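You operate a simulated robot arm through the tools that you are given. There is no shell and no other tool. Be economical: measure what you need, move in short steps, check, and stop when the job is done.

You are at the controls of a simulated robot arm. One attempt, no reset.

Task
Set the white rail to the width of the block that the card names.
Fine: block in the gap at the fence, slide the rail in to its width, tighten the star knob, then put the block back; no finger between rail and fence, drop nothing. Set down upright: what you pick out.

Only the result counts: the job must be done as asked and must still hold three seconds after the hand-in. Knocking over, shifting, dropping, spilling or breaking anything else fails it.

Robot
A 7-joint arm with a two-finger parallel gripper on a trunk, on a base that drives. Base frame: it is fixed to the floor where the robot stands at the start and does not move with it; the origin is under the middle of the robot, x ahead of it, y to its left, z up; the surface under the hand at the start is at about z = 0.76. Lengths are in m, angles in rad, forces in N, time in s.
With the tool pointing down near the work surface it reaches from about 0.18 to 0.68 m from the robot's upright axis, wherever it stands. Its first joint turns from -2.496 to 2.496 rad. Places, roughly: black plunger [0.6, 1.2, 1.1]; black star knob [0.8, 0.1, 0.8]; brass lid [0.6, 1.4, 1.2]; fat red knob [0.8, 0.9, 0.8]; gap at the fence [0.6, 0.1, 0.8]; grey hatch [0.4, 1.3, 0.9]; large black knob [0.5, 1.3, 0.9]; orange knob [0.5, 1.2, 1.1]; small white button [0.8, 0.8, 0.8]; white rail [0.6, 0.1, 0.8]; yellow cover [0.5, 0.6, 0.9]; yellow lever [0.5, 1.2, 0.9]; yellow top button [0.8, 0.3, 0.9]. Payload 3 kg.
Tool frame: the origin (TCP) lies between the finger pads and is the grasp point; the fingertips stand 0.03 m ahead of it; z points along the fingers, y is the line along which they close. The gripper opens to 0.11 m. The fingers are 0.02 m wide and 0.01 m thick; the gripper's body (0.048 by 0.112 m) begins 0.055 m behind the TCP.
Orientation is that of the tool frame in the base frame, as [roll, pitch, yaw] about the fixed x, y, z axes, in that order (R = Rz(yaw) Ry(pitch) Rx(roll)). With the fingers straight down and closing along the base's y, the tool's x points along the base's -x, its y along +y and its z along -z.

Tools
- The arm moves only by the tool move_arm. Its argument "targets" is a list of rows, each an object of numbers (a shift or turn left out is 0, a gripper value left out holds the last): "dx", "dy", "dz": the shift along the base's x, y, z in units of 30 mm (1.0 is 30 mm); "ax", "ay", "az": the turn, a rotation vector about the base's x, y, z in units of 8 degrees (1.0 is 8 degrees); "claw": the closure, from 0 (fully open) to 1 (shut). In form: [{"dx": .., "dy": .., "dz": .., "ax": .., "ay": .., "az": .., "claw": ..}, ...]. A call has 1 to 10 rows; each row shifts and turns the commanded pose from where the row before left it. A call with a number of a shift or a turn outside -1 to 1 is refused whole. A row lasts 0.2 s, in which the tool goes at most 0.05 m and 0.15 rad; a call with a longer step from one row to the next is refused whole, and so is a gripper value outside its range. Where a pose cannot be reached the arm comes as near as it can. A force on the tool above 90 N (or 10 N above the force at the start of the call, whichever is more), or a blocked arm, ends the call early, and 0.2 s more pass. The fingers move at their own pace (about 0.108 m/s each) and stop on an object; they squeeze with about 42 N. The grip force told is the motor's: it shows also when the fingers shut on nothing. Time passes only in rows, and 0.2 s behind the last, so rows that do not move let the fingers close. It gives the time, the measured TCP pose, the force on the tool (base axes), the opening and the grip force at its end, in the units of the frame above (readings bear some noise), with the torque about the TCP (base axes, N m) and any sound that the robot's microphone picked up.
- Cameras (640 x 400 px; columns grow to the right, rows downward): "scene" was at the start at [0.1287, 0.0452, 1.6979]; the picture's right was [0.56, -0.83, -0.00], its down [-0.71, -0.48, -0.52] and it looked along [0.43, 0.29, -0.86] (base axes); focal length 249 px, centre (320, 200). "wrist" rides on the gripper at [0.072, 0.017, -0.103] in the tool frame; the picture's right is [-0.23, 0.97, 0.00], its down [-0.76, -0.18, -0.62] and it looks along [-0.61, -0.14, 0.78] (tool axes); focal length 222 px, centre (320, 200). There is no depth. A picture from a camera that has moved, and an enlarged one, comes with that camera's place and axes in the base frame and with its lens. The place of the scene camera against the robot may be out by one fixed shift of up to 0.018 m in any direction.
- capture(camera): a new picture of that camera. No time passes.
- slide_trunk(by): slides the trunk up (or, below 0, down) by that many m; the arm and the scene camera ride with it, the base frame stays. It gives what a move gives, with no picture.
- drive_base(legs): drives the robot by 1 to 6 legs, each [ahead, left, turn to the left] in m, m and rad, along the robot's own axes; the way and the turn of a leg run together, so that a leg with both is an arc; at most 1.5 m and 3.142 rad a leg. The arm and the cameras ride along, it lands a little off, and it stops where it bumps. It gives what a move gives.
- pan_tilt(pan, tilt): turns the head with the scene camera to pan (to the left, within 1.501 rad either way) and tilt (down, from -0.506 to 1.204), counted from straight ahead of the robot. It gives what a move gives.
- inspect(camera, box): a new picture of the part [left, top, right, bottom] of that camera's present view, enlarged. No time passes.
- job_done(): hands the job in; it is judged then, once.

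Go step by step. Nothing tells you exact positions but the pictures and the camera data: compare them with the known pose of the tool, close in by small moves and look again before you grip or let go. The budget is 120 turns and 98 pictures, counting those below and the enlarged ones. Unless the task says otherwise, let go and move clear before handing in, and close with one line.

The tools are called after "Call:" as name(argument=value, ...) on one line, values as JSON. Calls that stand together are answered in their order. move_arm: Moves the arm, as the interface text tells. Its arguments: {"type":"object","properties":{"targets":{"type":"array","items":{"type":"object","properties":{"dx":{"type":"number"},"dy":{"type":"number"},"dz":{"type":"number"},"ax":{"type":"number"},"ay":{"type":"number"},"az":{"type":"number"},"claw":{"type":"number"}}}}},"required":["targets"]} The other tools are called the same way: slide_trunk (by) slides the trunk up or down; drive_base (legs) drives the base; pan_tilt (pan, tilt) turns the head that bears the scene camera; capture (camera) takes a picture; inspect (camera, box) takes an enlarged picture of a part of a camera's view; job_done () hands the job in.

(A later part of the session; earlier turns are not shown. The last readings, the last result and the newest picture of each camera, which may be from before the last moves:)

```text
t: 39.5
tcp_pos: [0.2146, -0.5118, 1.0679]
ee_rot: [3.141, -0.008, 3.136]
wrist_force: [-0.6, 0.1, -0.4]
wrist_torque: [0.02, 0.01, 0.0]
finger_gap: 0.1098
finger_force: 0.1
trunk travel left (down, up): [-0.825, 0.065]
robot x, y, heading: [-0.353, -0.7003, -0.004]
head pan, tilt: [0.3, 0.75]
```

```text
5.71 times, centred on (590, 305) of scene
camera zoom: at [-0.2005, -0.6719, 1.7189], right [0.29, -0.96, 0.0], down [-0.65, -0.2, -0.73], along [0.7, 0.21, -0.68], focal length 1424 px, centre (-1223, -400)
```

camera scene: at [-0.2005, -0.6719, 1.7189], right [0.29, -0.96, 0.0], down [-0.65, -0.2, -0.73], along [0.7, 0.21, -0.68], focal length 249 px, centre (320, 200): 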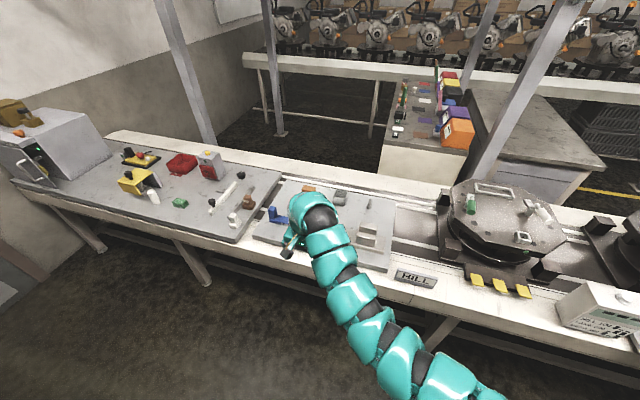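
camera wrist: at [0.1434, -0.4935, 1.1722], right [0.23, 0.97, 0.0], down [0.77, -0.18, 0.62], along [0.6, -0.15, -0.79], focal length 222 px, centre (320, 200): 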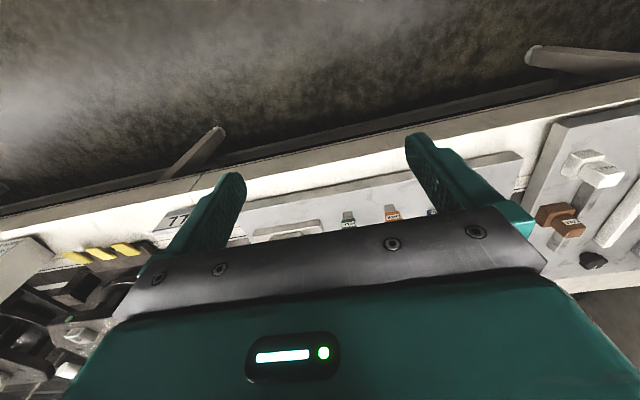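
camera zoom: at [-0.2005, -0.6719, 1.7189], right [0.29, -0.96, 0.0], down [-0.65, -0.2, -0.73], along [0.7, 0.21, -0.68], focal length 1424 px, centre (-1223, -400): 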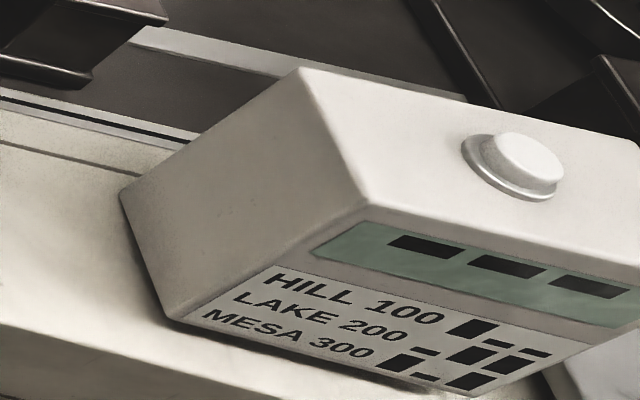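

The card reads HILL, so the white HILL block sets the rail. I'll drive back to the rail station, a bit left of the start, and look.

Call:
drive_base(legs=[[0, 0.8, 0.004], [0.35, 0, 0]])

Call:
drive_base(legs=[[0.15, 0, 0]])

Call:
pan_tilt(pan=0.0, tilt=1.1)

Call:
capture(camera="scene")

Call:
capture(camera="wrist")

```text
t: 45.7
tcp_pos: [0.5643, 0.2971, 1.0678]
ee_rot: [-3.14, -0.009, -3.14]
wrist_force: [0.9, 0.8, 0.1]
wrist_torque: [0.01, 0.01, -0.01]
finger_gap: 0.11
finger_force: 0.0
trunk travel left (down, up): [-0.825, 0.065]
robot x, y, heading: [-0.0008, 0.1059, -0.002]
head pan, tilt: [0.3, 0.75]
```

```text
t: 47.1
tcp_pos: [0.7142, 0.2978, 1.0676]
ee_rot: [3.141, -0.011, -3.14]
wrist_force: [0.8, -0.4, -0.5]
wrist_torque: [0.0, 0.07, 0.01]
finger_gap: 0.1097
finger_force: 0.1
trunk travel left (down, up): [-0.825, 0.065]
robot x, y, heading: [0.1479, 0.1032, -0.005]
head pan, tilt: [0.3, 0.75]
```

```text
t: 47.9
tcp_pos: [0.713, 0.2974, 1.0683]
ee_rot: [3.142, -0.008, -3.141]
wrist_force: [0.2, 1.1, 0.0]
wrist_torque: [0.04, -0.05, 0.01]
finger_gap: 0.1103
finger_force: 0.0
trunk travel left (down, up): [-0.825, 0.065]
robot x, y, heading: [0.1473, 0.1036, 0.003]
head pan, tilt: [0.0, 1.1]
```

```text
53 pictures are left
camera scene: at [0.2835, 0.1109, 1.6932], right [0.0, -1.0, 0.0], down [-0.89, 0.0, -0.45], along [0.45, 0.0, -0.89], focal length 249 px, centre (320, 200)
```

scene: 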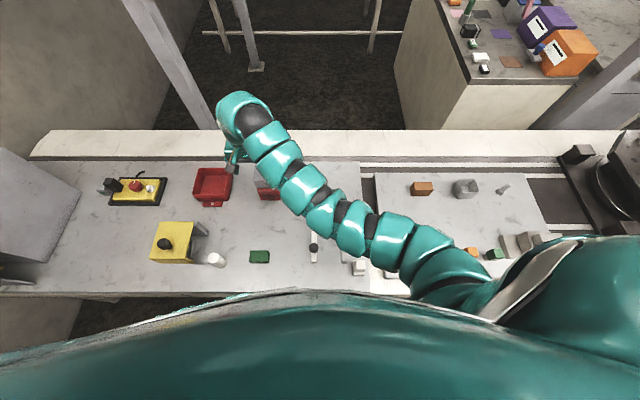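

```text
52 pictures are left
camera wrist: at [0.6424, 0.3156, 1.1721], right [0.23, 0.97, 0.0], down [0.77, -0.18, 0.62], along [0.6, -0.14, -0.79], focal length 222 px, centre (320, 200)
```

wrist: 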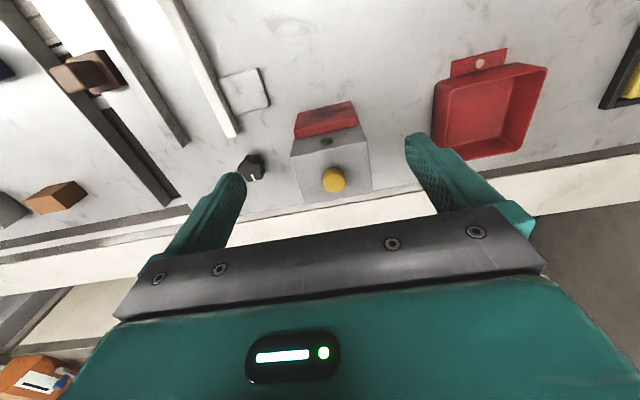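

I've the robot close to the bench. Moving the wrist camera over the block, fence and rail to measure.

Call:
move_arm(targets=[{"dx": -0.71, "dy": -0.89, "dz": -0.23}, {"dx": -0.71, "dy": -0.89, "dz": -0.23}, {"dx": -0.71, "dy": -0.89, "dz": -0.23}, {"dx": -0.71, "dy": -0.89, "dz": -0.23}, {"dx": -0.71, "dy": -0.89, "dz": -0.23}, {"dx": -0.71, "dy": -0.89, "dz": -0.23}, {"dx": -0.71, "dy": -0.89, "dz": -0.23}, {"dx": -0.71, "dy": -0.89, "dz": -0.23}, {"dx": -0.71, "dy": -0.89, "dz": -0.23}, {"dx": -0.71, "dy": -0.89, "dz": -0.23}])

Call:
inspect(camera="wrist", box=[100, 0, 500, 250])

```text
t: 50.1
tcp_pos: [0.5389, 0.0523, 0.9507]
ee_rot: [-3.139, -0.01, 3.141]
wrist_force: [-0.3, -0.6, 0.3]
wrist_torque: [0.01, 0.01, 0.0]
finger_gap: 0.1099
finger_force: 0.0
out of reach, approached as far as the arm can: row 1, 2, 9, 10
trunk travel left (down, up): [-0.825, 0.065]
robot x, y, heading: [0.1444, 0.1053, 0.004]
head pan, tilt: [0.0, 1.1]
```

```text
1.60 times, centred on (300, 125) of wrist
camera zoom: at [0.4691, 0.0706, 1.0545], right [0.23, 0.97, 0.0], down [0.77, -0.18, 0.62], along [0.6, -0.14, -0.79], focal length 355 px, centre (352, 320)
```

zoom: 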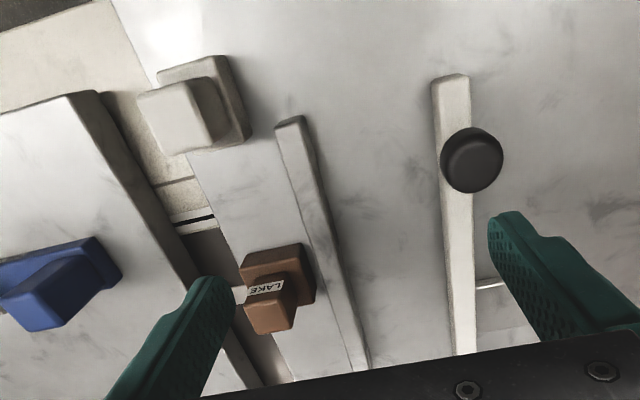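

The arm is limited close in, so I'll raise the trunk a bit, then move back to get HILL in view.

Call:
slide_trunk(by=0.06)

Call:
move_arm(targets=[{"dx": -1, "dy": -0.5}, {"dx": -1, "dy": -0.5}, {"dy": -0.5}])

Call:
inspect(camera="wrist", box=[140, 0, 460, 200])

```text
t: 51.1
tcp_pos: [0.5398, 0.0534, 1.0109]
ee_rot: [-3.14, -0.008, -3.142]
wrist_force: [-0.1, 0.1, -0.4]
wrist_torque: [-0.05, 0.01, -0.01]
finger_gap: 0.1103
finger_force: 0.1
trunk travel left (down, up): [-0.885, 0.005]
robot x, y, heading: [0.1461, 0.1024, -0.001]
head pan, tilt: [0.0, 1.1]
```

```text
t: 51.9
tcp_pos: [0.5297, 0.0286, 0.9784]
ee_rot: [-3.137, -0.012, -3.14]
wrist_force: [-0.2, -0.5, -0.3]
wrist_torque: [0.01, 0.01, -0.02]
finger_gap: 0.1099
finger_force: 0.0
out of reach, approached as far as the arm can: row 1, 2, 3
trunk travel left (down, up): [-0.885, 0.005]
robot x, y, heading: [0.1457, 0.1049, -0.001]
head pan, tilt: [0.0, 1.1]
```

```text
2.00 times, centred on (300, 100) of wrist
camera zoom: at [0.4599, 0.0476, 1.0832], right [0.23, 0.97, -0.01], down [0.77, -0.18, 0.61], along [0.6, -0.14, -0.79], focal length 444 px, centre (360, 400)
```

zoom: 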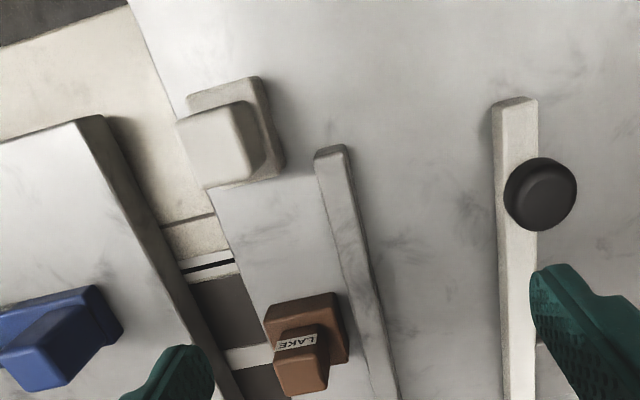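

From two views: HILL handle top is at about (0.479, −0.032, 0.83), fence's +y face at y≈0.029, rail's inner face at y≈0.118, both tops ≈0.78. I'll descend toward the block in a small step to see how the command tracks.

Call:
move_arm(targets=[{"dz": -1, "claw": 0.4}, {"dz": -1}])

```text
t: 52.5
tcp_pos: [0.5288, 0.0304, 0.9215]
ee_rot: [-3.141, -0.007, 3.141]
wrist_force: [-0.4, -1.0, -0.1]
wrist_torque: [-0.02, 0.0, -0.02]
finger_gap: 0.066
finger_force: 0.1
trunk travel left (down, up): [-0.885, 0.005]
robot x, y, heading: [0.147, 0.1048, 0.002]
head pan, tilt: [0.0, 1.1]
```

The command starts from the measured pose. Now moving above the HILL handle.

Call:
move_arm(targets=[{"dx": -0.4, "dy": -0.5, "dz": -0.2}, {"dx": -0.4, "dy": -0.5, "dz": -0.2}, {"dx": -0.4, "dy": -0.5, "dz": -0.2}, {"dx": -0.46, "dy": -0.58, "dz": -0.2}])

Call:
capture(camera="wrist")

```text
t: 53.5
tcp_pos: [0.4777, -0.0312, 0.8974]
ee_rot: [-3.142, -0.011, 3.141]
wrist_force: [0.2, 0.3, 0.4]
wrist_torque: [0.02, 0.0, 0.01]
finger_gap: 0.0661
finger_force: 0.0
trunk travel left (down, up): [-0.885, 0.005]
robot x, y, heading: [0.1436, 0.1023, -0.003]
head pan, tilt: [0.0, 1.1]
```

```text
49 pictures are left
camera wrist: at [0.4083, -0.014, 1.0012], right [0.23, 0.97, 0.0], down [0.77, -0.18, 0.62], along [0.6, -0.14, -0.79], focal length 222 px, centre (320, 200)
```

wrist: 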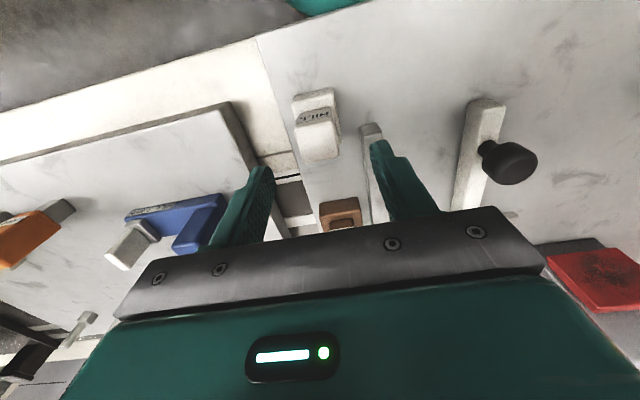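

Call:
inspect(camera="wrist", box=[260, 70, 400, 190])

```text
3.33 times, centred on (330, 130) of wrist
camera zoom: at [0.4083, -0.014, 1.0012], right [0.23, 0.97, 0.0], down [0.77, -0.18, 0.62], along [0.6, -0.14, -0.79], focal length 740 px, centre (287, 433)
```

zoom: 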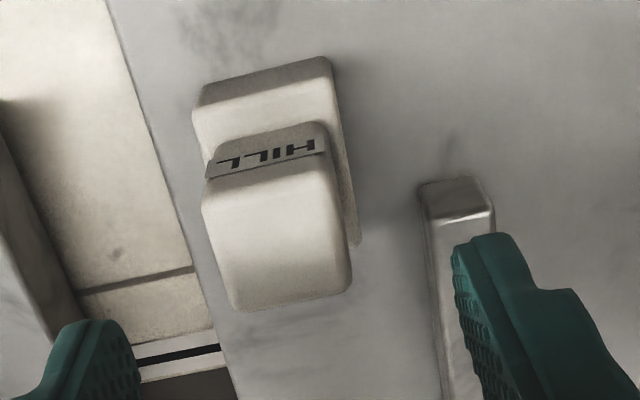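

Handle centre confirmed at (0.479, −0.032); base spans y −0.052…−0.0135 (~0.039 wide). Descending to grip the handle above the base.

Call:
move_arm(targets=[{"dz": -0.72, "dy": -0.04, "dx": 0.04}, {"dz": -0.72}, {"dz": -0.72}, {}])

Call:
move_arm(targets=[{"claw": 0.85}, {"claw": 0.85}, {"claw": 0.85}])

Call:
capture(camera="wrist")

```text
t: 54.5
tcp_pos: [0.4801, -0.0334, 0.8302]
ee_rot: [-3.141, -0.008, -3.141]
wrist_force: [-0.1, 1.1, 0.0]
wrist_torque: [0.01, -0.02, -0.01]
finger_gap: 0.0661
finger_force: 0.0
trunk travel left (down, up): [-0.885, 0.005]
robot x, y, heading: [0.1505, 0.104, -0.001]
head pan, tilt: [0.0, 1.1]
```

```text
t: 55.3
tcp_pos: [0.4803, -0.0334, 0.8313]
ee_rot: [-3.141, -0.009, -3.141]
wrist_force: [-0.5, 0.6, 0.4]
wrist_torque: [-0.01, 0.02, 0.02]
finger_gap: 0.0313
finger_force: 41.7
trunk travel left (down, up): [-0.885, 0.005]
robot x, y, heading: [0.1497, 0.1027, -0.002]
head pan, tilt: [0.0, 1.1]
```

```text
47 pictures are left
camera wrist: at [0.4094, -0.0157, 0.9355], right [0.23, 0.97, 0.0], down [0.77, -0.18, 0.62], along [0.6, -0.14, -0.79], focal length 222 px, centre (320, 200)
```

wrist: 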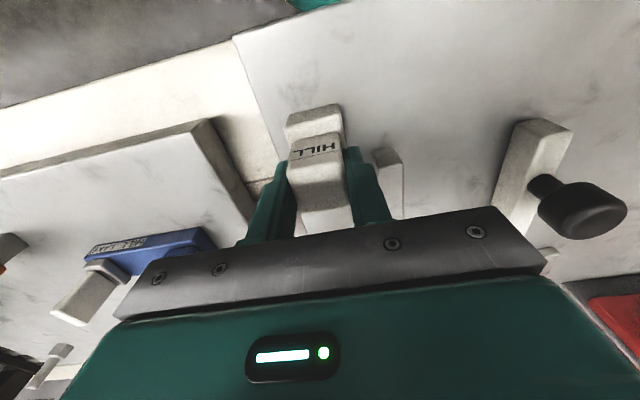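

HILL is gripped (31 mm handle). Lifting, then moving over the fence into the gap at x≈0.62.

Call:
move_arm(targets=[{"dz": 0.7}, {"dz": 0.7}, {"dz": 0.7}, {"dy": 0.75}, {"dy": 0.75}, {"dy": 0.75}, {"dy": 0.75}, {}])

Call:
move_arm(targets=[{"dx": 0.9}, {"dx": 0.9}, {"dx": 0.9}, {"dx": 0.9}, {"dx": 1}, {}])

Call:
capture(camera="wrist")

```text
t: 57.1
tcp_pos: [0.4792, 0.0558, 0.8957]
ee_rot: [-3.139, -0.009, 3.141]
wrist_force: [0.1, -0.2, 0.2]
wrist_torque: [0.02, 0.02, 0.0]
finger_gap: 0.0163
finger_force: 0.0
trunk travel left (down, up): [-0.885, 0.005]
robot x, y, heading: [0.1477, 0.1045, 0.002]
head pan, tilt: [0.0, 1.1]
```

```text
t: 58.5
tcp_pos: [0.619, 0.057, 0.8939]
ee_rot: [-3.139, -0.008, 3.141]
wrist_force: [-0.5, 0.9, -0.6]
wrist_torque: [0.01, -0.03, 0.0]
finger_gap: 0.0165
finger_force: 0.1
trunk travel left (down, up): [-0.885, 0.005]
robot x, y, heading: [0.1483, 0.104, 0.001]
head pan, tilt: [0.0, 1.1]
```

```text
46 pictures are left
camera wrist: at [0.5478, 0.0741, 0.9987], right [0.23, 0.97, 0.0], down [0.77, -0.18, 0.62], along [0.6, -0.14, -0.79], focal length 222 px, centre (320, 200)
```

wrist: 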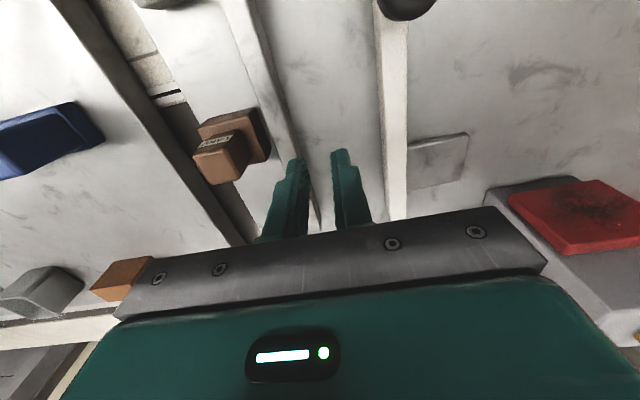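

The block slipped out of the fingers during the lift. I must see whether it still stands.

Call:
move_arm(targets=[{"dx": -1, "claw": 0.4}, {"dx": -1}, {"dx": -1}, {"dx": -1}])

Call:
capture(camera="wrist")

Call:
inspect(camera="wrist", box=[180, 20, 400, 190])

```text
t: 59.5
tcp_pos: [0.4985, 0.0571, 0.8954]
ee_rot: [3.141, -0.011, -3.141]
wrist_force: [0.3, -0.1, 0.3]
wrist_torque: [0.01, 0.0, -0.03]
finger_gap: 0.0661
finger_force: 0.0
trunk travel left (down, up): [-0.885, 0.005]
robot x, y, heading: [0.1515, 0.1035, -0.001]
head pan, tilt: [0.0, 1.1]
```

```text
45 pictures are left
camera wrist: at [0.4274, 0.0748, 0.9985], right [0.23, 0.97, 0.0], down [0.77, -0.18, 0.62], along [0.6, -0.14, -0.79], focal length 222 px, centre (320, 200)
```

wrist: 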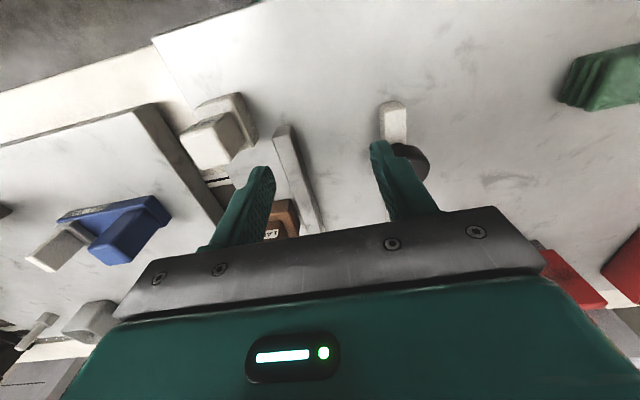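

```text
2.35 times, centred on (290, 105) of wrist
camera zoom: at [0.4274, 0.0748, 0.9985], right [0.23, 0.97, 0.0], down [0.77, -0.18, 0.62], along [0.6, -0.14, -0.79], focal length 523 px, centre (391, 424)
```

zoom: 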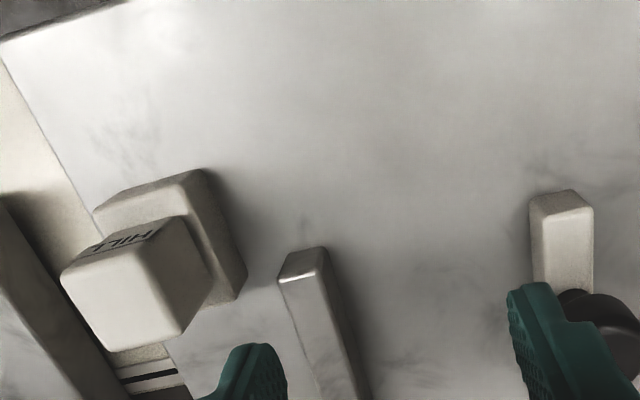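

HILL still stands upright in place. I'll return above it, recheck, and grip lower and fully.

Call:
move_arm(targets=[{"dy": -1}, {"dy": -1, "dx": -0.3}, {"dy": -0.97, "dx": -0.36}, {}])

Call:
inspect(camera="wrist", box=[260, 70, 400, 190])

```text
t: 60.5
tcp_pos: [0.4811, -0.0328, 0.8924]
ee_rot: [-3.14, -0.008, -3.141]
wrist_force: [-0.8, 1.1, 0.0]
wrist_torque: [0.0, -0.01, 0.0]
finger_gap: 0.066
finger_force: 0.0
out of reach, approached as far as the arm can: row 3
trunk travel left (down, up): [-0.885, 0.005]
robot x, y, heading: [0.1493, 0.1047, 0.002]
head pan, tilt: [0.0, 1.1]
```

```text
3.33 times, centred on (330, 130) of wrist
camera zoom: at [0.4104, -0.0155, 0.9965], right [0.23, 0.97, 0.0], down [0.77, -0.18, 0.62], along [0.6, -0.14, -0.79], focal length 740 px, centre (287, 433)
```

zoom: 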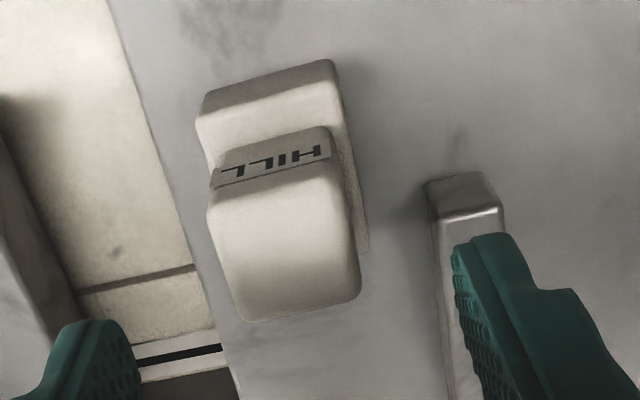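

Block unmoved. Descending lower (tips just above the base) and gripping with full closure.

Call:
move_arm(targets=[{"dz": -0.8}, {"dz": -0.8}, {"dz": -0.8}, {}])

Call:
move_arm(targets=[{"claw": 1}, {"claw": 1}, {"claw": 1}, {"claw": 1}, {"dz": 0.3}, {"dz": 0.3}, {}])

```text
t: 61.5
tcp_pos: [0.4812, -0.0324, 0.8205]
ee_rot: [-3.141, -0.007, -3.14]
wrist_force: [-0.1, 1.5, -0.5]
wrist_torque: [-0.01, 0.03, -0.01]
finger_gap: 0.066
finger_force: 0.3
trunk travel left (down, up): [-0.885, 0.005]
robot x, y, heading: [0.1458, 0.1038, 0.001]
head pan, tilt: [0.0, 1.1]
```

```text
t: 63.1
tcp_pos: [0.482, -0.0313, 0.8386]
ee_rot: [-3.14, -0.009, 3.138]
wrist_force: [0.3, 0.0, -0.6]
wrist_torque: [0.0, -0.01, 0.01]
finger_gap: 0.0313
finger_force: 41.3
trunk travel left (down, up): [-0.885, 0.005]
robot x, y, heading: [0.1458, 0.103, -0.007]
head pan, tilt: [0.0, 1.1]
```

Checking whether the block is lifting with the fingers.

Call:
inspect(camera="wrist", box=[240, 80, 400, 220])

```text
2.86 times, centred on (320, 150) of wrist
camera zoom: at [0.4112, -0.014, 0.9419], right [0.23, 0.97, 0.0], down [0.77, -0.18, 0.62], along [0.6, -0.14, -0.79], focal length 635 px, centre (320, 343)
```

zoom: 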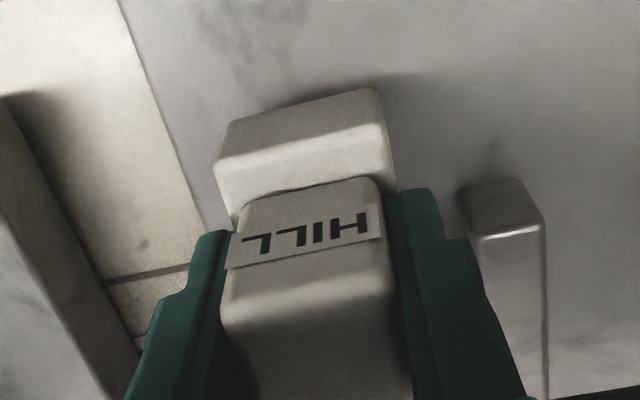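

It appears to be held and lifted. Continuing the lift gently.

Call:
move_arm(targets=[{"dz": 0.4}, {"dz": 0.4}, {"dz": 0.4}, {"dz": 0.4}, {}])

Call:
inspect(camera="wrist", box=[240, 80, 400, 220])

```text
t: 64.3
tcp_pos: [0.4804, -0.0314, 0.8861]
ee_rot: [-3.139, -0.009, -3.141]
wrist_force: [0.3, 0.1, -1.6]
wrist_torque: [0.0, 0.02, 0.03]
finger_gap: 0.0317
finger_force: 42.0
trunk travel left (down, up): [-0.885, 0.005]
robot x, y, heading: [0.1466, 0.1036, 0.001]
head pan, tilt: [0.0, 1.1]
```

```text
2.86 times, centred on (320, 150) of wrist
camera zoom: at [0.4101, -0.0145, 0.9904], right [0.23, 0.97, 0.0], down [0.77, -0.18, 0.62], along [0.6, -0.14, -0.79], focal length 635 px, centre (320, 343)
```

zoom: 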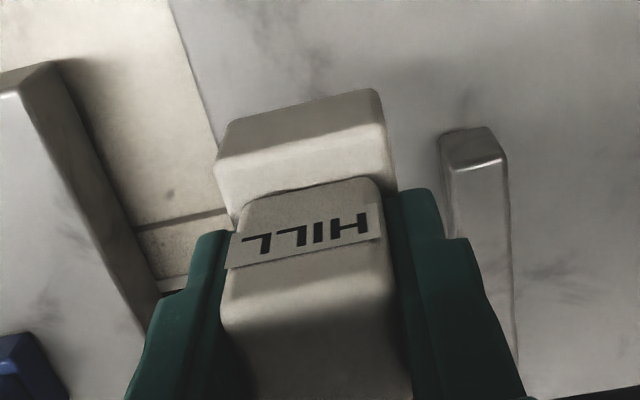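

Held firmly. Moving over the fence to the gap.

Call:
move_arm(targets=[{"dy": 0.58}, {"dy": 0.58}, {"dy": 0.58}, {"dy": 0.58}, {"dy": 0.59}, {}])

Call:
move_arm(targets=[{"dx": 0.6}, {"dx": 0.6}, {"dx": 0.6}, {"dx": 0.6}, {"dx": 0.6}, {"dx": 0.6}, {"dx": 0.6}, {"dx": 0.45}, {}])

Call:
capture(camera="wrist")

```text
t: 65.7
tcp_pos: [0.4814, 0.0555, 0.8859]
ee_rot: [-3.139, -0.008, 3.141]
wrist_force: [0.8, -0.4, -1.5]
wrist_torque: [0.01, 0.03, 0.02]
finger_gap: 0.0313
finger_force: 42.4
trunk travel left (down, up): [-0.885, 0.005]
robot x, y, heading: [0.148, 0.104, 0.003]
head pan, tilt: [0.0, 1.1]
```

```text
t: 67.7
tcp_pos: [0.6198, 0.0547, 0.8866]
ee_rot: [-3.14, -0.007, 3.141]
wrist_force: [0.0, 0.0, -1.0]
wrist_torque: [0.01, -0.01, 0.0]
finger_gap: 0.0315
finger_force: 42.0
trunk travel left (down, up): [-0.885, 0.005]
robot x, y, heading: [0.1478, 0.1003, 0.0]
head pan, tilt: [0.0, 1.1]
```

```text
40 pictures are left
camera wrist: at [0.5503, 0.0723, 0.9901], right [0.23, 0.97, 0.0], down [0.77, -0.18, 0.62], along [0.6, -0.14, -0.79], focal length 222 px, centre (320, 200)
```

wrist: 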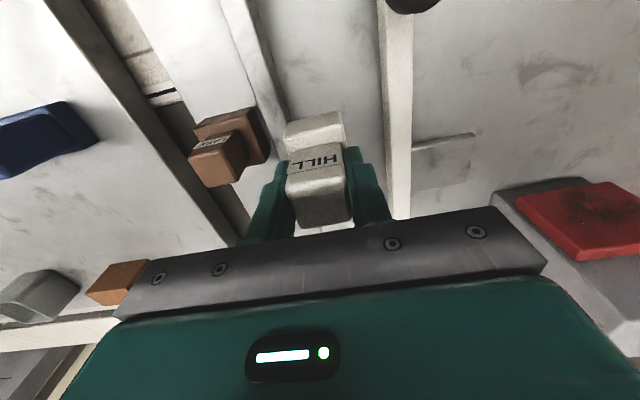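

Gap geometry confirmed (fence face y≈0.028, rail y≈0.118). Lowering the block to the bench.

Call:
move_arm(targets=[{"dz": -0.5}, {"dz": -0.5}, {"dz": -0.5}, {"dz": -0.4}, {"dz": -0.2}, {}])

Call:
inspect(camera="wrist", box=[220, 80, 420, 220])

```text
t: 69.1
tcp_pos: [0.6221, 0.0557, 0.8229]
ee_rot: [-3.14, -0.009, 3.142]
wrist_force: [0.0, 0.0, -1.8]
wrist_torque: [0.01, -0.01, 0.0]
finger_gap: 0.0313
finger_force: 42.2
trunk travel left (down, up): [-0.885, 0.005]
robot x, y, heading: [0.1457, 0.106, 0.001]
head pan, tilt: [0.0, 1.1]
```

```text
2.86 times, centred on (320, 150) of wrist
camera zoom: at [0.5503, 0.0733, 0.9271], right [0.23, 0.97, 0.0], down [0.77, -0.18, 0.62], along [0.6, -0.14, -0.79], focal length 635 px, centre (320, 343)
```

zoom: 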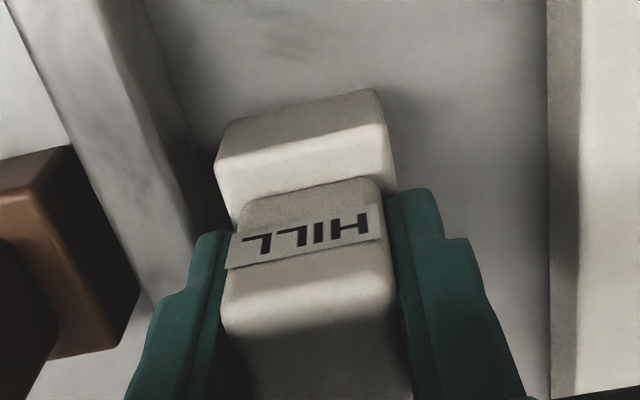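

Just above the bench; moving it toward the fence to touch.

Call:
move_arm(targets=[{"dy": -0.08}, {"dy": -0.08}, {}])

Call:
move_arm(targets=[{"dy": -0.06}, {}])

```text
t: 69.9
tcp_pos: [0.6214, 0.049, 0.823]
ee_rot: [-3.141, -0.011, -3.141]
wrist_force: [-0.4, -0.2, -1.5]
wrist_torque: [0.0, -0.01, 0.01]
finger_gap: 0.0314
finger_force: 42.0
trunk travel left (down, up): [-0.885, 0.005]
robot x, y, heading: [0.1468, 0.1052, -0.002]
head pan, tilt: [0.0, 1.1]
```

```text
t: 70.5
tcp_pos: [0.6207, 0.0484, 0.8219]
ee_rot: [-3.139, -0.01, 3.141]
wrist_force: [-0.9, -0.6, -0.3]
wrist_torque: [0.0, 0.02, -0.01]
finger_gap: 0.0314
finger_force: 41.9
trunk travel left (down, up): [-0.885, 0.005]
robot x, y, heading: [0.1498, 0.1031, 0.002]
head pan, tilt: [0.0, 1.1]
```

Call:
move_arm(targets=[{"dy": -0.06}, {}])

Call:
move_arm(targets=[{"dz": -0.06}, {}])

Call:
inspect(camera="wrist", box=[220, 80, 420, 220])

```text
t: 71.1
tcp_pos: [0.6214, 0.0477, 0.8215]
ee_rot: [-3.141, -0.011, 3.14]
wrist_force: [-0.3, -0.3, -0.6]
wrist_torque: [0.0, 0.01, -0.02]
finger_gap: 0.0315
finger_force: 42.2
trunk travel left (down, up): [-0.885, 0.005]
robot x, y, heading: [0.1466, 0.1025, 0.004]
head pan, tilt: [0.0, 1.1]
```

```text
t: 71.7
tcp_pos: [0.6215, 0.0467, 0.8209]
ee_rot: [-3.139, -0.008, 3.141]
wrist_force: [-0.5, -0.7, -2.2]
wrist_torque: [0.02, 0.0, 0.03]
finger_gap: 0.0314
finger_force: 42.0
trunk travel left (down, up): [-0.885, 0.005]
robot x, y, heading: [0.1499, 0.1045, 0.001]
head pan, tilt: [0.0, 1.1]
```

```text
2.86 times, centred on (320, 150) of wrist
camera zoom: at [0.5506, 0.065, 0.9252], right [0.23, 0.97, 0.0], down [0.77, -0.18, 0.62], along [0.6, -0.14, -0.79], focal length 635 px, centre (320, 343)
```

zoom: 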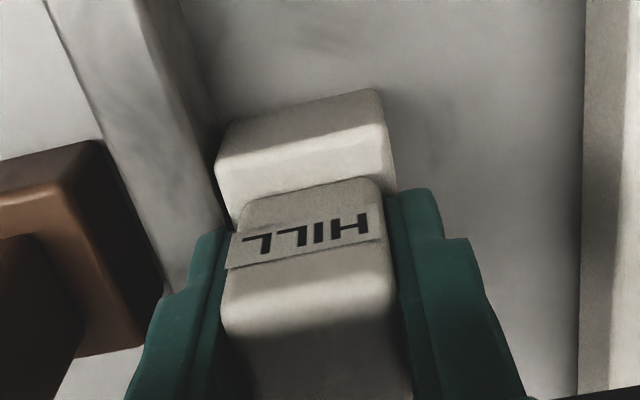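

Within about a millimetre or two of the fence; closing in further.

Call:
move_arm(targets=[{"dy": -0.06}, {}])

Call:
move_arm(targets=[{"dy": -0.06}, {}])

Call:
move_arm(targets=[{"dy": -0.06}, {}])

```text
t: 72.3
tcp_pos: [0.6208, 0.0458, 0.8213]
ee_rot: [-3.139, -0.009, -3.141]
wrist_force: [-0.3, 4.0, -0.6]
wrist_torque: [0.2, 0.03, -0.08]
finger_gap: 0.0316
finger_force: 42.0
trunk travel left (down, up): [-0.885, 0.005]
robot x, y, heading: [0.1449, 0.1054, 0.0]
head pan, tilt: [0.0, 1.1]
```

```text
t: 72.9
tcp_pos: [0.6226, 0.0456, 0.8221]
ee_rot: [3.141, -0.011, -3.139]
wrist_force: [0.2, 14.6, -0.6]
wrist_torque: [0.62, 0.01, -0.16]
finger_gap: 0.0314
finger_force: 42.2
trunk travel left (down, up): [-0.885, 0.005]
robot x, y, heading: [0.1502, 0.1052, -0.001]
head pan, tilt: [0.0, 1.1]
```

```text
t: 73.5
tcp_pos: [0.622, 0.0463, 0.8207]
ee_rot: [3.14, -0.01, -3.137]
wrist_force: [0.9, 30.1, -0.2]
wrist_torque: [0.97, 0.0, -0.15]
finger_gap: 0.0315
finger_force: 42.8
trunk travel left (down, up): [-0.885, 0.005]
robot x, y, heading: [0.1512, 0.103, -0.004]
head pan, tilt: [0.0, 1.1]
```

Contact with the fence felt. Relaxing the side force, then releasing.

Call:
move_arm(targets=[{"dy": 0.13}, {}])

Call:
move_arm(targets=[{"dz": -0.04, "claw": 1}, {"claw": 0.6}, {"claw": 0.4}, {"claw": 0.4}, {}])

Call:
inspect(camera="wrist", box=[220, 80, 420, 220])

```text
t: 74.1
tcp_pos: [0.6224, 0.0451, 0.821]
ee_rot: [-3.138, -0.006, -3.141]
wrist_force: [-0.5, 16.2, 3.6]
wrist_torque: [0.65, 0.04, 0.14]
finger_gap: 0.0314
finger_force: 42.3
trunk travel left (down, up): [-0.885, 0.005]
robot x, y, heading: [0.1504, 0.1024, 0.002]
head pan, tilt: [0.0, 1.1]
```

```text
t: 75.3
tcp_pos: [0.6214, 0.0452, 0.8193]
ee_rot: [-3.14, -0.009, 3.141]
wrist_force: [1.3, -0.9, 7.8]
wrist_torque: [0.04, -0.1, -0.01]
finger_gap: 0.0648
finger_force: 0.1
trunk travel left (down, up): [-0.885, 0.005]
robot x, y, heading: [0.1469, 0.102, 0.003]
head pan, tilt: [0.0, 1.1]
```

```text
2.86 times, centred on (320, 150) of wrist
camera zoom: at [0.5504, 0.0628, 0.9241], right [0.23, 0.97, 0.0], down [0.77, -0.18, 0.62], along [0.6, -0.14, -0.79], focal length 635 px, centre (320, 343)
```

zoom: 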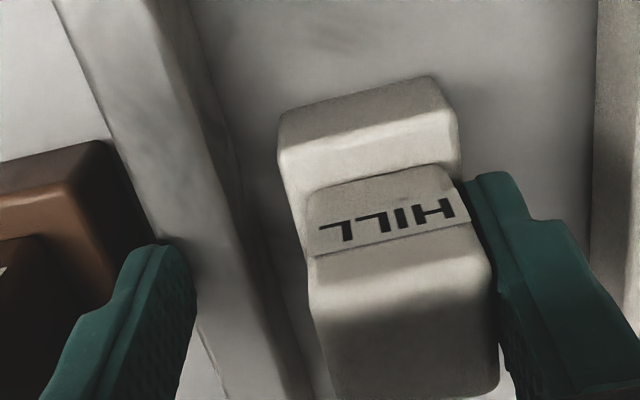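

The opening finger dragged the block ~15 mm off the fence. I'll raise a few mm and use the +y finger to nudge it back gently.

Call:
move_arm(targets=[{"dz": 0.15}, {}, {"claw": 0.55}, {"claw": 0.55}, {}])

Call:
move_arm(targets=[{"dy": -0.08}, {"dy": -0.08}, {"dy": -0.06}, {}])

Call:
inspect(camera="wrist", box=[220, 80, 420, 220])

```text
t: 76.5
tcp_pos: [0.6217, 0.0452, 0.8238]
ee_rot: [-3.141, -0.011, -3.142]
wrist_force: [0.3, 0.2, 0.4]
wrist_torque: [-0.02, -0.02, 0.0]
finger_gap: 0.0495
finger_force: 0.0
trunk travel left (down, up): [-0.885, 0.005]
robot x, y, heading: [0.1453, 0.1024, 0.004]
head pan, tilt: [0.0, 1.1]
```

```text
t: 77.5
tcp_pos: [0.6213, 0.0378, 0.8239]
ee_rot: [-3.141, -0.008, 3.141]
wrist_force: [-0.4, -0.2, -0.5]
wrist_torque: [0.04, 0.02, -0.01]
finger_gap: 0.0494
finger_force: 0.5
trunk travel left (down, up): [-0.885, 0.005]
robot x, y, heading: [0.1456, 0.1045, 0.002]
head pan, tilt: [0.0, 1.1]
```

```text
2.86 times, centred on (320, 150) of wrist
camera zoom: at [0.5509, 0.0563, 0.9283], right [0.23, 0.97, 0.0], down [0.77, -0.18, 0.62], along [0.6, -0.14, -0.79], focal length 635 px, centre (320, 343)
```

zoom: 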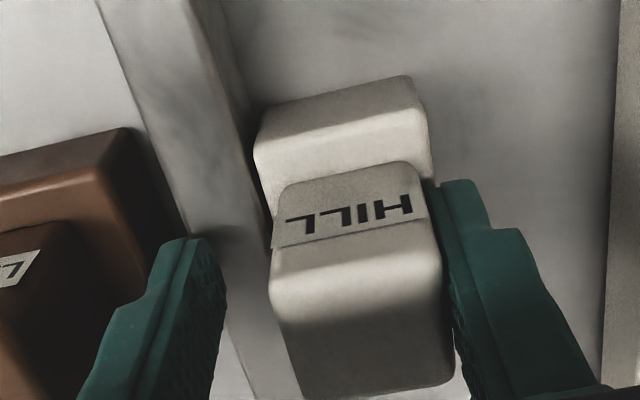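

Block is at the fence again. Backing off, rising, then going to the outer side of the rail with closed fingers.

Call:
move_arm(targets=[{"dy": 0.15}, {"dz": 0.7}, {"dz": 0.9}, {"dz": 0.9}, {"dy": 1, "claw": 1}, {"dy": 1}, {"dy": 1}, {"dy": 1}, {"dy": 0.9}, {}])

Call:
capture(camera="wrist")

```text
t: 79.7
tcp_pos: [0.6236, 0.1881, 0.8995]
ee_rot: [-3.141, -0.008, 3.141]
wrist_force: [-1.1, -0.7, 0.0]
wrist_torque: [-0.02, -0.03, 0.0]
finger_gap: 0.0004
finger_force: 37.3
trunk travel left (down, up): [-0.885, 0.005]
robot x, y, heading: [0.1472, 0.1023, 0.002]
head pan, tilt: [0.0, 1.1]
```

```text
35 pictures are left
camera wrist: at [0.5523, 0.2055, 1.0026], right [0.23, 0.97, 0.0], down [0.77, -0.18, 0.62], along [0.6, -0.14, -0.79], focal length 222 px, centre (320, 200)
```

wrist: 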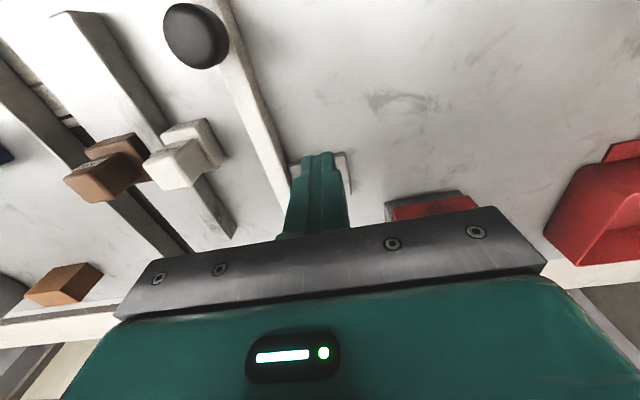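

Clear of the foot plate (starts x≈0.67). Descending outside the rail.

Call:
move_arm(targets=[{"dz": -0.8}, {"dz": -0.8}, {"dz": -0.8}, {"dz": -0.85}, {}])

Call:
move_arm(targets=[{"dy": -0.3}, {"dy": -0.3}, {"dy": -0.3}, {}])

```text
t: 80.9
tcp_pos: [0.6226, 0.1907, 0.8014]
ee_rot: [-3.14, -0.01, 3.141]
wrist_force: [0.0, 0.9, -0.7]
wrist_torque: [0.01, -0.01, -0.01]
finger_gap: 0.0
finger_force: 38.2
trunk travel left (down, up): [-0.885, 0.005]
robot x, y, heading: [0.1468, 0.1028, -0.0]
head pan, tilt: [0.0, 1.1]
```

```text
t: 81.9
tcp_pos: [0.6217, 0.1635, 0.8018]
ee_rot: [-3.14, -0.011, 3.141]
wrist_force: [-0.6, -0.2, -0.2]
wrist_torque: [-0.02, -0.01, -0.02]
finger_gap: 0.0
finger_force: 37.5
trunk travel left (down, up): [-0.885, 0.005]
robot x, y, heading: [0.1468, 0.1034, -0.003]
head pan, tilt: [0.0, 1.1]
```

Call:
move_arm(targets=[{"dy": -0.3}, {"dy": -0.3}, {"dy": -0.2}, {}])

Call:
inspect(camera="wrist", box=[80, 0, 400, 200])

```text
t: 82.9
tcp_pos: [0.6228, 0.1383, 0.8031]
ee_rot: [-3.139, -0.009, -3.14]
wrist_force: [1.7, 2.6, -0.6]
wrist_torque: [0.12, -0.02, -0.01]
finger_gap: 0.0
finger_force: 37.5
trunk travel left (down, up): [-0.885, 0.005]
robot x, y, heading: [0.1483, 0.1019, 0.001]
head pan, tilt: [0.0, 1.1]
```

```text
2.00 times, centred on (240, 100) of wrist
camera zoom: at [0.5516, 0.1567, 0.9061], right [0.23, 0.97, 0.0], down [0.77, -0.18, 0.62], along [0.6, -0.14, -0.79], focal length 444 px, centre (480, 400)
```

zoom: 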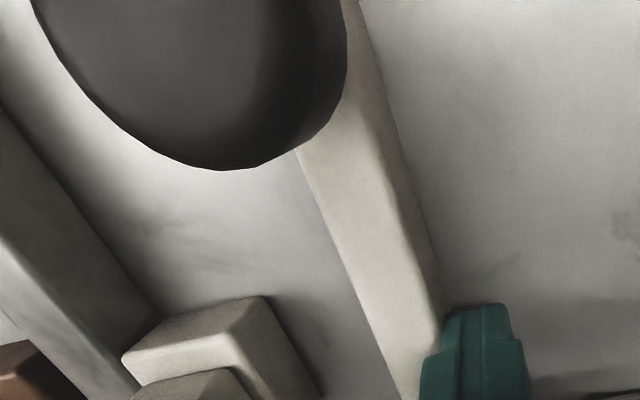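

The rail slides with a light push (2.6 N). Continuing toward the block.

Call:
move_arm(targets=[{"dy": -0.2}, {"dy": -0.2}, {"dy": -0.2}, {"dy": -0.2}, {"dy": -0.1}, {}])

Call:
inspect(camera="wrist", box=[120, 20, 440, 220])

```text
t: 84.3
tcp_pos: [0.6196, 0.1124, 0.8016]
ee_rot: [-3.138, -0.012, 3.141]
wrist_force: [-0.3, 1.6, -2.9]
wrist_torque: [0.11, 0.0, -0.02]
finger_gap: 0.0
finger_force: 37.6
trunk travel left (down, up): [-0.885, 0.005]
robot x, y, heading: [0.1473, 0.1047, -0.003]
head pan, tilt: [0.0, 1.1]
```

```text
2.00 times, centred on (280, 120) of wrist
camera zoom: at [0.5493, 0.1295, 0.9054], right [0.23, 0.97, -0.01], down [0.77, -0.18, 0.61], along [0.6, -0.14, -0.79], focal length 444 px, centre (400, 360)
```

zoom: 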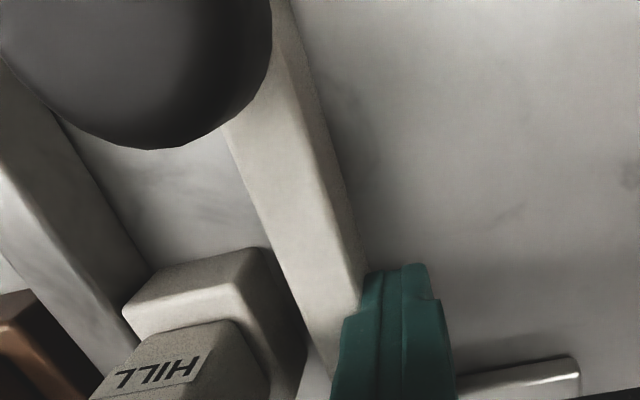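

Gap to the block is now small. Creeping in and watching the force.

Call:
move_arm(targets=[{"dy": -0.1}, {"dy": -0.1}, {"dy": -0.1}, {}])

Call:
move_arm(targets=[{"dy": -0.07}, {"dy": -0.07}, {}])

```text
t: 85.3
tcp_pos: [0.6208, 0.1023, 0.8012]
ee_rot: [-3.139, -0.009, 3.141]
wrist_force: [-3.2, 2.6, -0.4]
wrist_torque: [0.06, 0.07, -0.04]
finger_gap: 0.0001
finger_force: 37.5
trunk travel left (down, up): [-0.885, 0.005]
robot x, y, heading: [0.1438, 0.1031, 0.002]
head pan, tilt: [0.0, 1.1]
```

```text
t: 86.1
tcp_pos: [0.6208, 0.0993, 0.8019]
ee_rot: [-3.14, -0.009, 3.142]
wrist_force: [-2.6, 2.6, -0.5]
wrist_torque: [0.11, 0.04, 0.0]
finger_gap: 0.0
finger_force: 38.0
trunk travel left (down, up): [-0.885, 0.005]
robot x, y, heading: [0.1479, 0.1035, -0.003]
head pan, tilt: [0.0, 1.1]
```

Call:
move_arm(targets=[{"dy": -0.06}, {"dy": -0.06}, {}])

Call:
move_arm(targets=[{"dy": -0.06}, {"dy": -0.06}, {}])

Call:
inspect(camera="wrist", box=[120, 20, 440, 220])

```text
t: 86.9
tcp_pos: [0.622, 0.096, 0.8011]
ee_rot: [-3.138, -0.007, 3.141]
wrist_force: [-2.0, 3.1, 0.7]
wrist_torque: [0.07, 0.05, 0.0]
finger_gap: 0.0002
finger_force: 37.7
trunk travel left (down, up): [-0.885, 0.005]
robot x, y, heading: [0.15, 0.1047, -0.004]
head pan, tilt: [0.0, 1.1]
```

```text
t: 87.7
tcp_pos: [0.6219, 0.0946, 0.8017]
ee_rot: [3.14, -0.012, -3.14]
wrist_force: [3.7, 18.3, -7.4]
wrist_torque: [0.45, -0.06, 0.0]
finger_gap: 0.0002
finger_force: 37.8
trunk travel left (down, up): [-0.885, 0.005]
robot x, y, heading: [0.1474, 0.1032, -0.002]
head pan, tilt: [0.0, 1.1]
```

```text
2.00 times, centred on (280, 120) of wrist
camera zoom: at [0.5506, 0.1124, 0.9062], right [0.23, 0.97, 0.0], down [0.77, -0.18, 0.62], along [0.6, -0.14, -0.79], focal length 444 px, centre (400, 360)
```

zoom: 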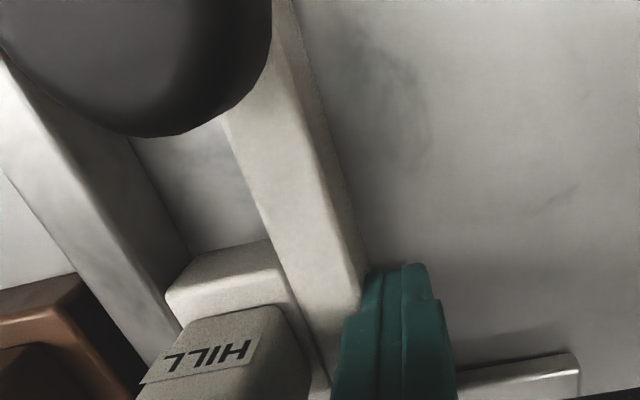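

Firm contact (18 N). One more small push to seat, then back off and rise.

Call:
move_arm(targets=[{"dy": -0.06}, {}])

Call:
move_arm(targets=[{"dy": 0.2}, {"dy": 0.3}, {"dy": 0.3}, {"dz": 1}, {"dz": 1}, {"dz": 1}, {"dz": 0.8}, {}])

Call:
capture(camera="wrist")

```text
t: 88.3
tcp_pos: [0.6214, 0.0951, 0.8029]
ee_rot: [3.14, -0.012, -3.138]
wrist_force: [2.4, 32.8, -6.7]
wrist_torque: [0.73, -0.07, -0.03]
finger_gap: 0.0001
finger_force: 37.8
trunk travel left (down, up): [-0.885, 0.005]
robot x, y, heading: [0.1475, 0.101, -0.001]
head pan, tilt: [0.0, 1.1]
```

```text
t: 90.1
tcp_pos: [0.6211, 0.112, 0.9148]
ee_rot: [-3.14, -0.009, -3.141]
wrist_force: [0.3, 0.5, 0.2]
wrist_torque: [0.03, -0.02, 0.01]
finger_gap: 0.0
finger_force: 38.1
trunk travel left (down, up): [-0.885, 0.005]
robot x, y, heading: [0.1484, 0.1035, 0.001]
head pan, tilt: [0.0, 1.1]
```

```text
31 pictures are left
camera wrist: at [0.5503, 0.1306, 1.0187], right [0.23, 0.97, 0.0], down [0.77, -0.18, 0.62], along [0.6, -0.14, -0.79], focal length 222 px, centre (320, 200)
```

wrist: 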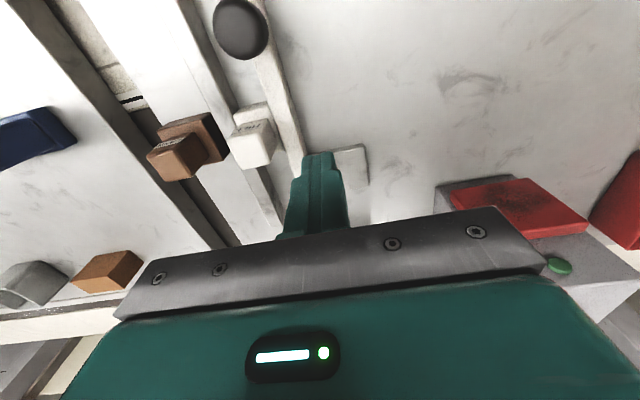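

Rail now snug on the block. Driving forward slightly to reach the star knob, then looking at it.

Call:
drive_base(legs=[[0.08, 0, 0]])

Call:
capture(camera="wrist")

```text
t: 91.1
tcp_pos: [0.7024, 0.1133, 0.9145]
ee_rot: [-3.14, -0.009, 3.141]
wrist_force: [0.6, 0.5, -0.5]
wrist_torque: [0.02, 0.03, 0.02]
finger_gap: 0.0
finger_force: 38.1
trunk travel left (down, up): [-0.885, 0.005]
robot x, y, heading: [0.2278, 0.1037, -0.001]
head pan, tilt: [0.0, 1.1]
```

```text
30 pictures are left
camera wrist: at [0.6305, 0.1305, 1.0181], right [0.23, 0.97, 0.0], down [0.77, -0.18, 0.62], along [0.6, -0.14, -0.79], focal length 222 px, centre (320, 200)
```

wrist: 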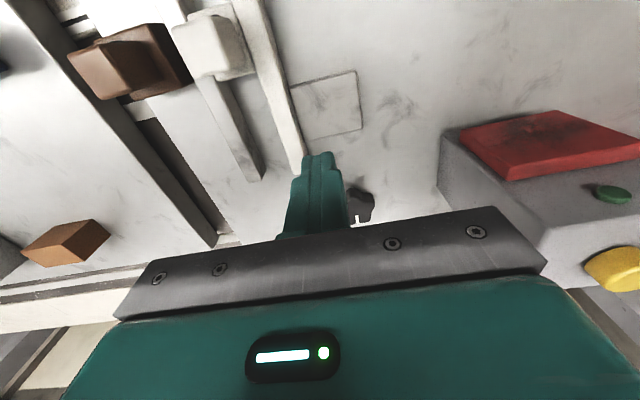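

Star knob at about (0.82, 0.137). Moving above it with the fingers open.

Call:
move_arm(targets=[{"dx": 0.8, "dy": 0.2, "claw": 0.2}, {"dx": 0.8, "dy": 0.2}, {"dx": 0.8, "dy": 0.2}, {"dx": 0.9, "dy": 0.2}, {}])

Call:
inspect(camera="wrist", box=[240, 60, 420, 220])

```text
t: 92.3
tcp_pos: [0.7984, 0.1365, 0.9145]
ee_rot: [-3.137, -0.009, 3.141]
wrist_force: [0.2, -0.3, -0.4]
wrist_torque: [-0.04, 0.01, 0.0]
finger_gap: 0.0879
finger_force: 0.1
trunk travel left (down, up): [-0.885, 0.005]
robot x, y, heading: [0.2301, 0.1008, -0.002]
head pan, tilt: [0.0, 1.1]
```

```text
2.50 times, centred on (330, 140) of wrist
camera zoom: at [0.7276, 0.1549, 1.0178], right [0.23, 0.97, 0.0], down [0.77, -0.18, 0.62], along [0.6, -0.14, -0.79], focal length 555 px, centre (295, 350)
```

zoom: 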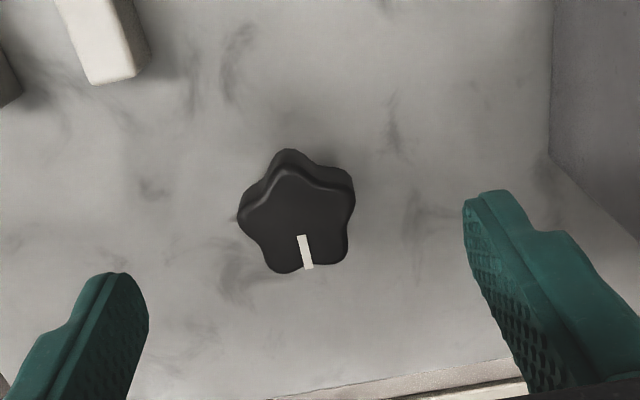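

Star knob centre ≈ (0.826, 0.134), top ≈0.79, about 50 mm across, mark toward +x. Descending around it.

Call:
move_arm(targets=[{"dx": 0.92, "dy": -0.08, "claw": 0.25}, {"dz": -0.8}, {"dz": -0.8}, {"dz": -0.8}, {"dz": -0.7}, {}])

Call:
inspect(camera="wrist", box=[220, 60, 420, 220])

```text
t: 93.7
tcp_pos: [0.8253, 0.1337, 0.8224]
ee_rot: [-3.139, -0.009, 3.14]
wrist_force: [-1.2, 0.2, -0.1]
wrist_torque: [0.0, -0.03, -0.02]
finger_gap: 0.0824
finger_force: 0.0
trunk travel left (down, up): [-0.885, 0.005]
robot x, y, heading: [0.23, 0.1028, -0.001]
head pan, tilt: [0.0, 1.1]
```

```text
2.50 times, centred on (320, 140) of wrist
camera zoom: at [0.7559, 0.1512, 0.9261], right [0.23, 0.97, 0.0], down [0.77, -0.18, 0.62], along [0.6, -0.14, -0.79], focal length 555 px, centre (320, 350)
```

zoom: 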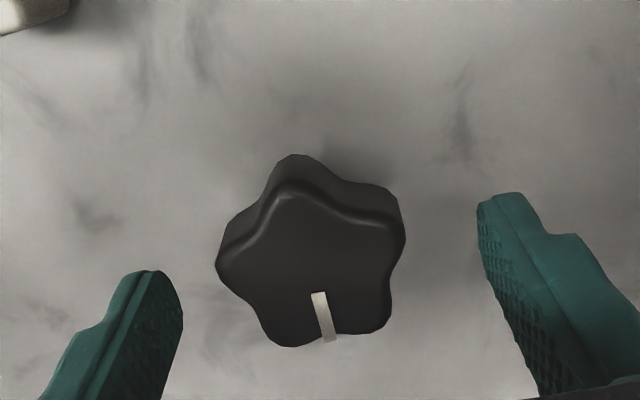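

Centre refined to (0.8255, 0.133). Descending to grip height and closing.

Call:
move_arm(targets=[{"dz": -0.55}, {}, {"claw": 1}, {}, {}, {}])

Call:
inspect(camera="wrist", box=[220, 60, 420, 220])

```text
t: 95.1
tcp_pos: [0.8256, 0.1313, 0.8059]
ee_rot: [-3.138, -0.01, 3.138]
wrist_force: [-2.9, -11.6, -0.2]
wrist_torque: [0.04, -0.04, -0.02]
finger_gap: 0.0477
finger_force: 45.2
trunk travel left (down, up): [-0.885, 0.005]
robot x, y, heading: [0.2306, 0.1019, 0.001]
head pan, tilt: [0.0, 1.1]
```

```text
2.50 times, centred on (320, 140) of wrist
camera zoom: at [0.7554, 0.149, 0.9094], right [0.23, 0.97, -0.01], down [0.77, -0.18, 0.62], along [0.6, -0.15, -0.79], focal length 555 px, centre (320, 350)
```

zoom: 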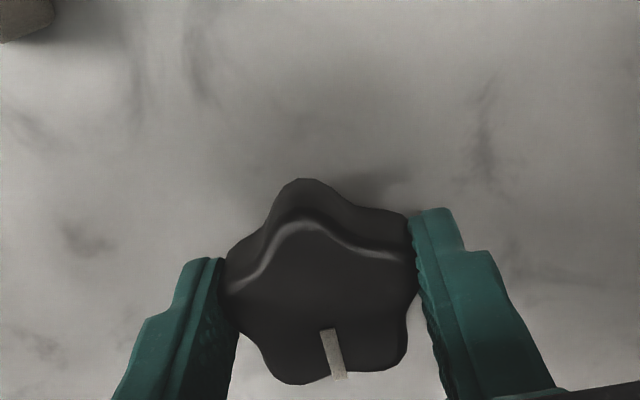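

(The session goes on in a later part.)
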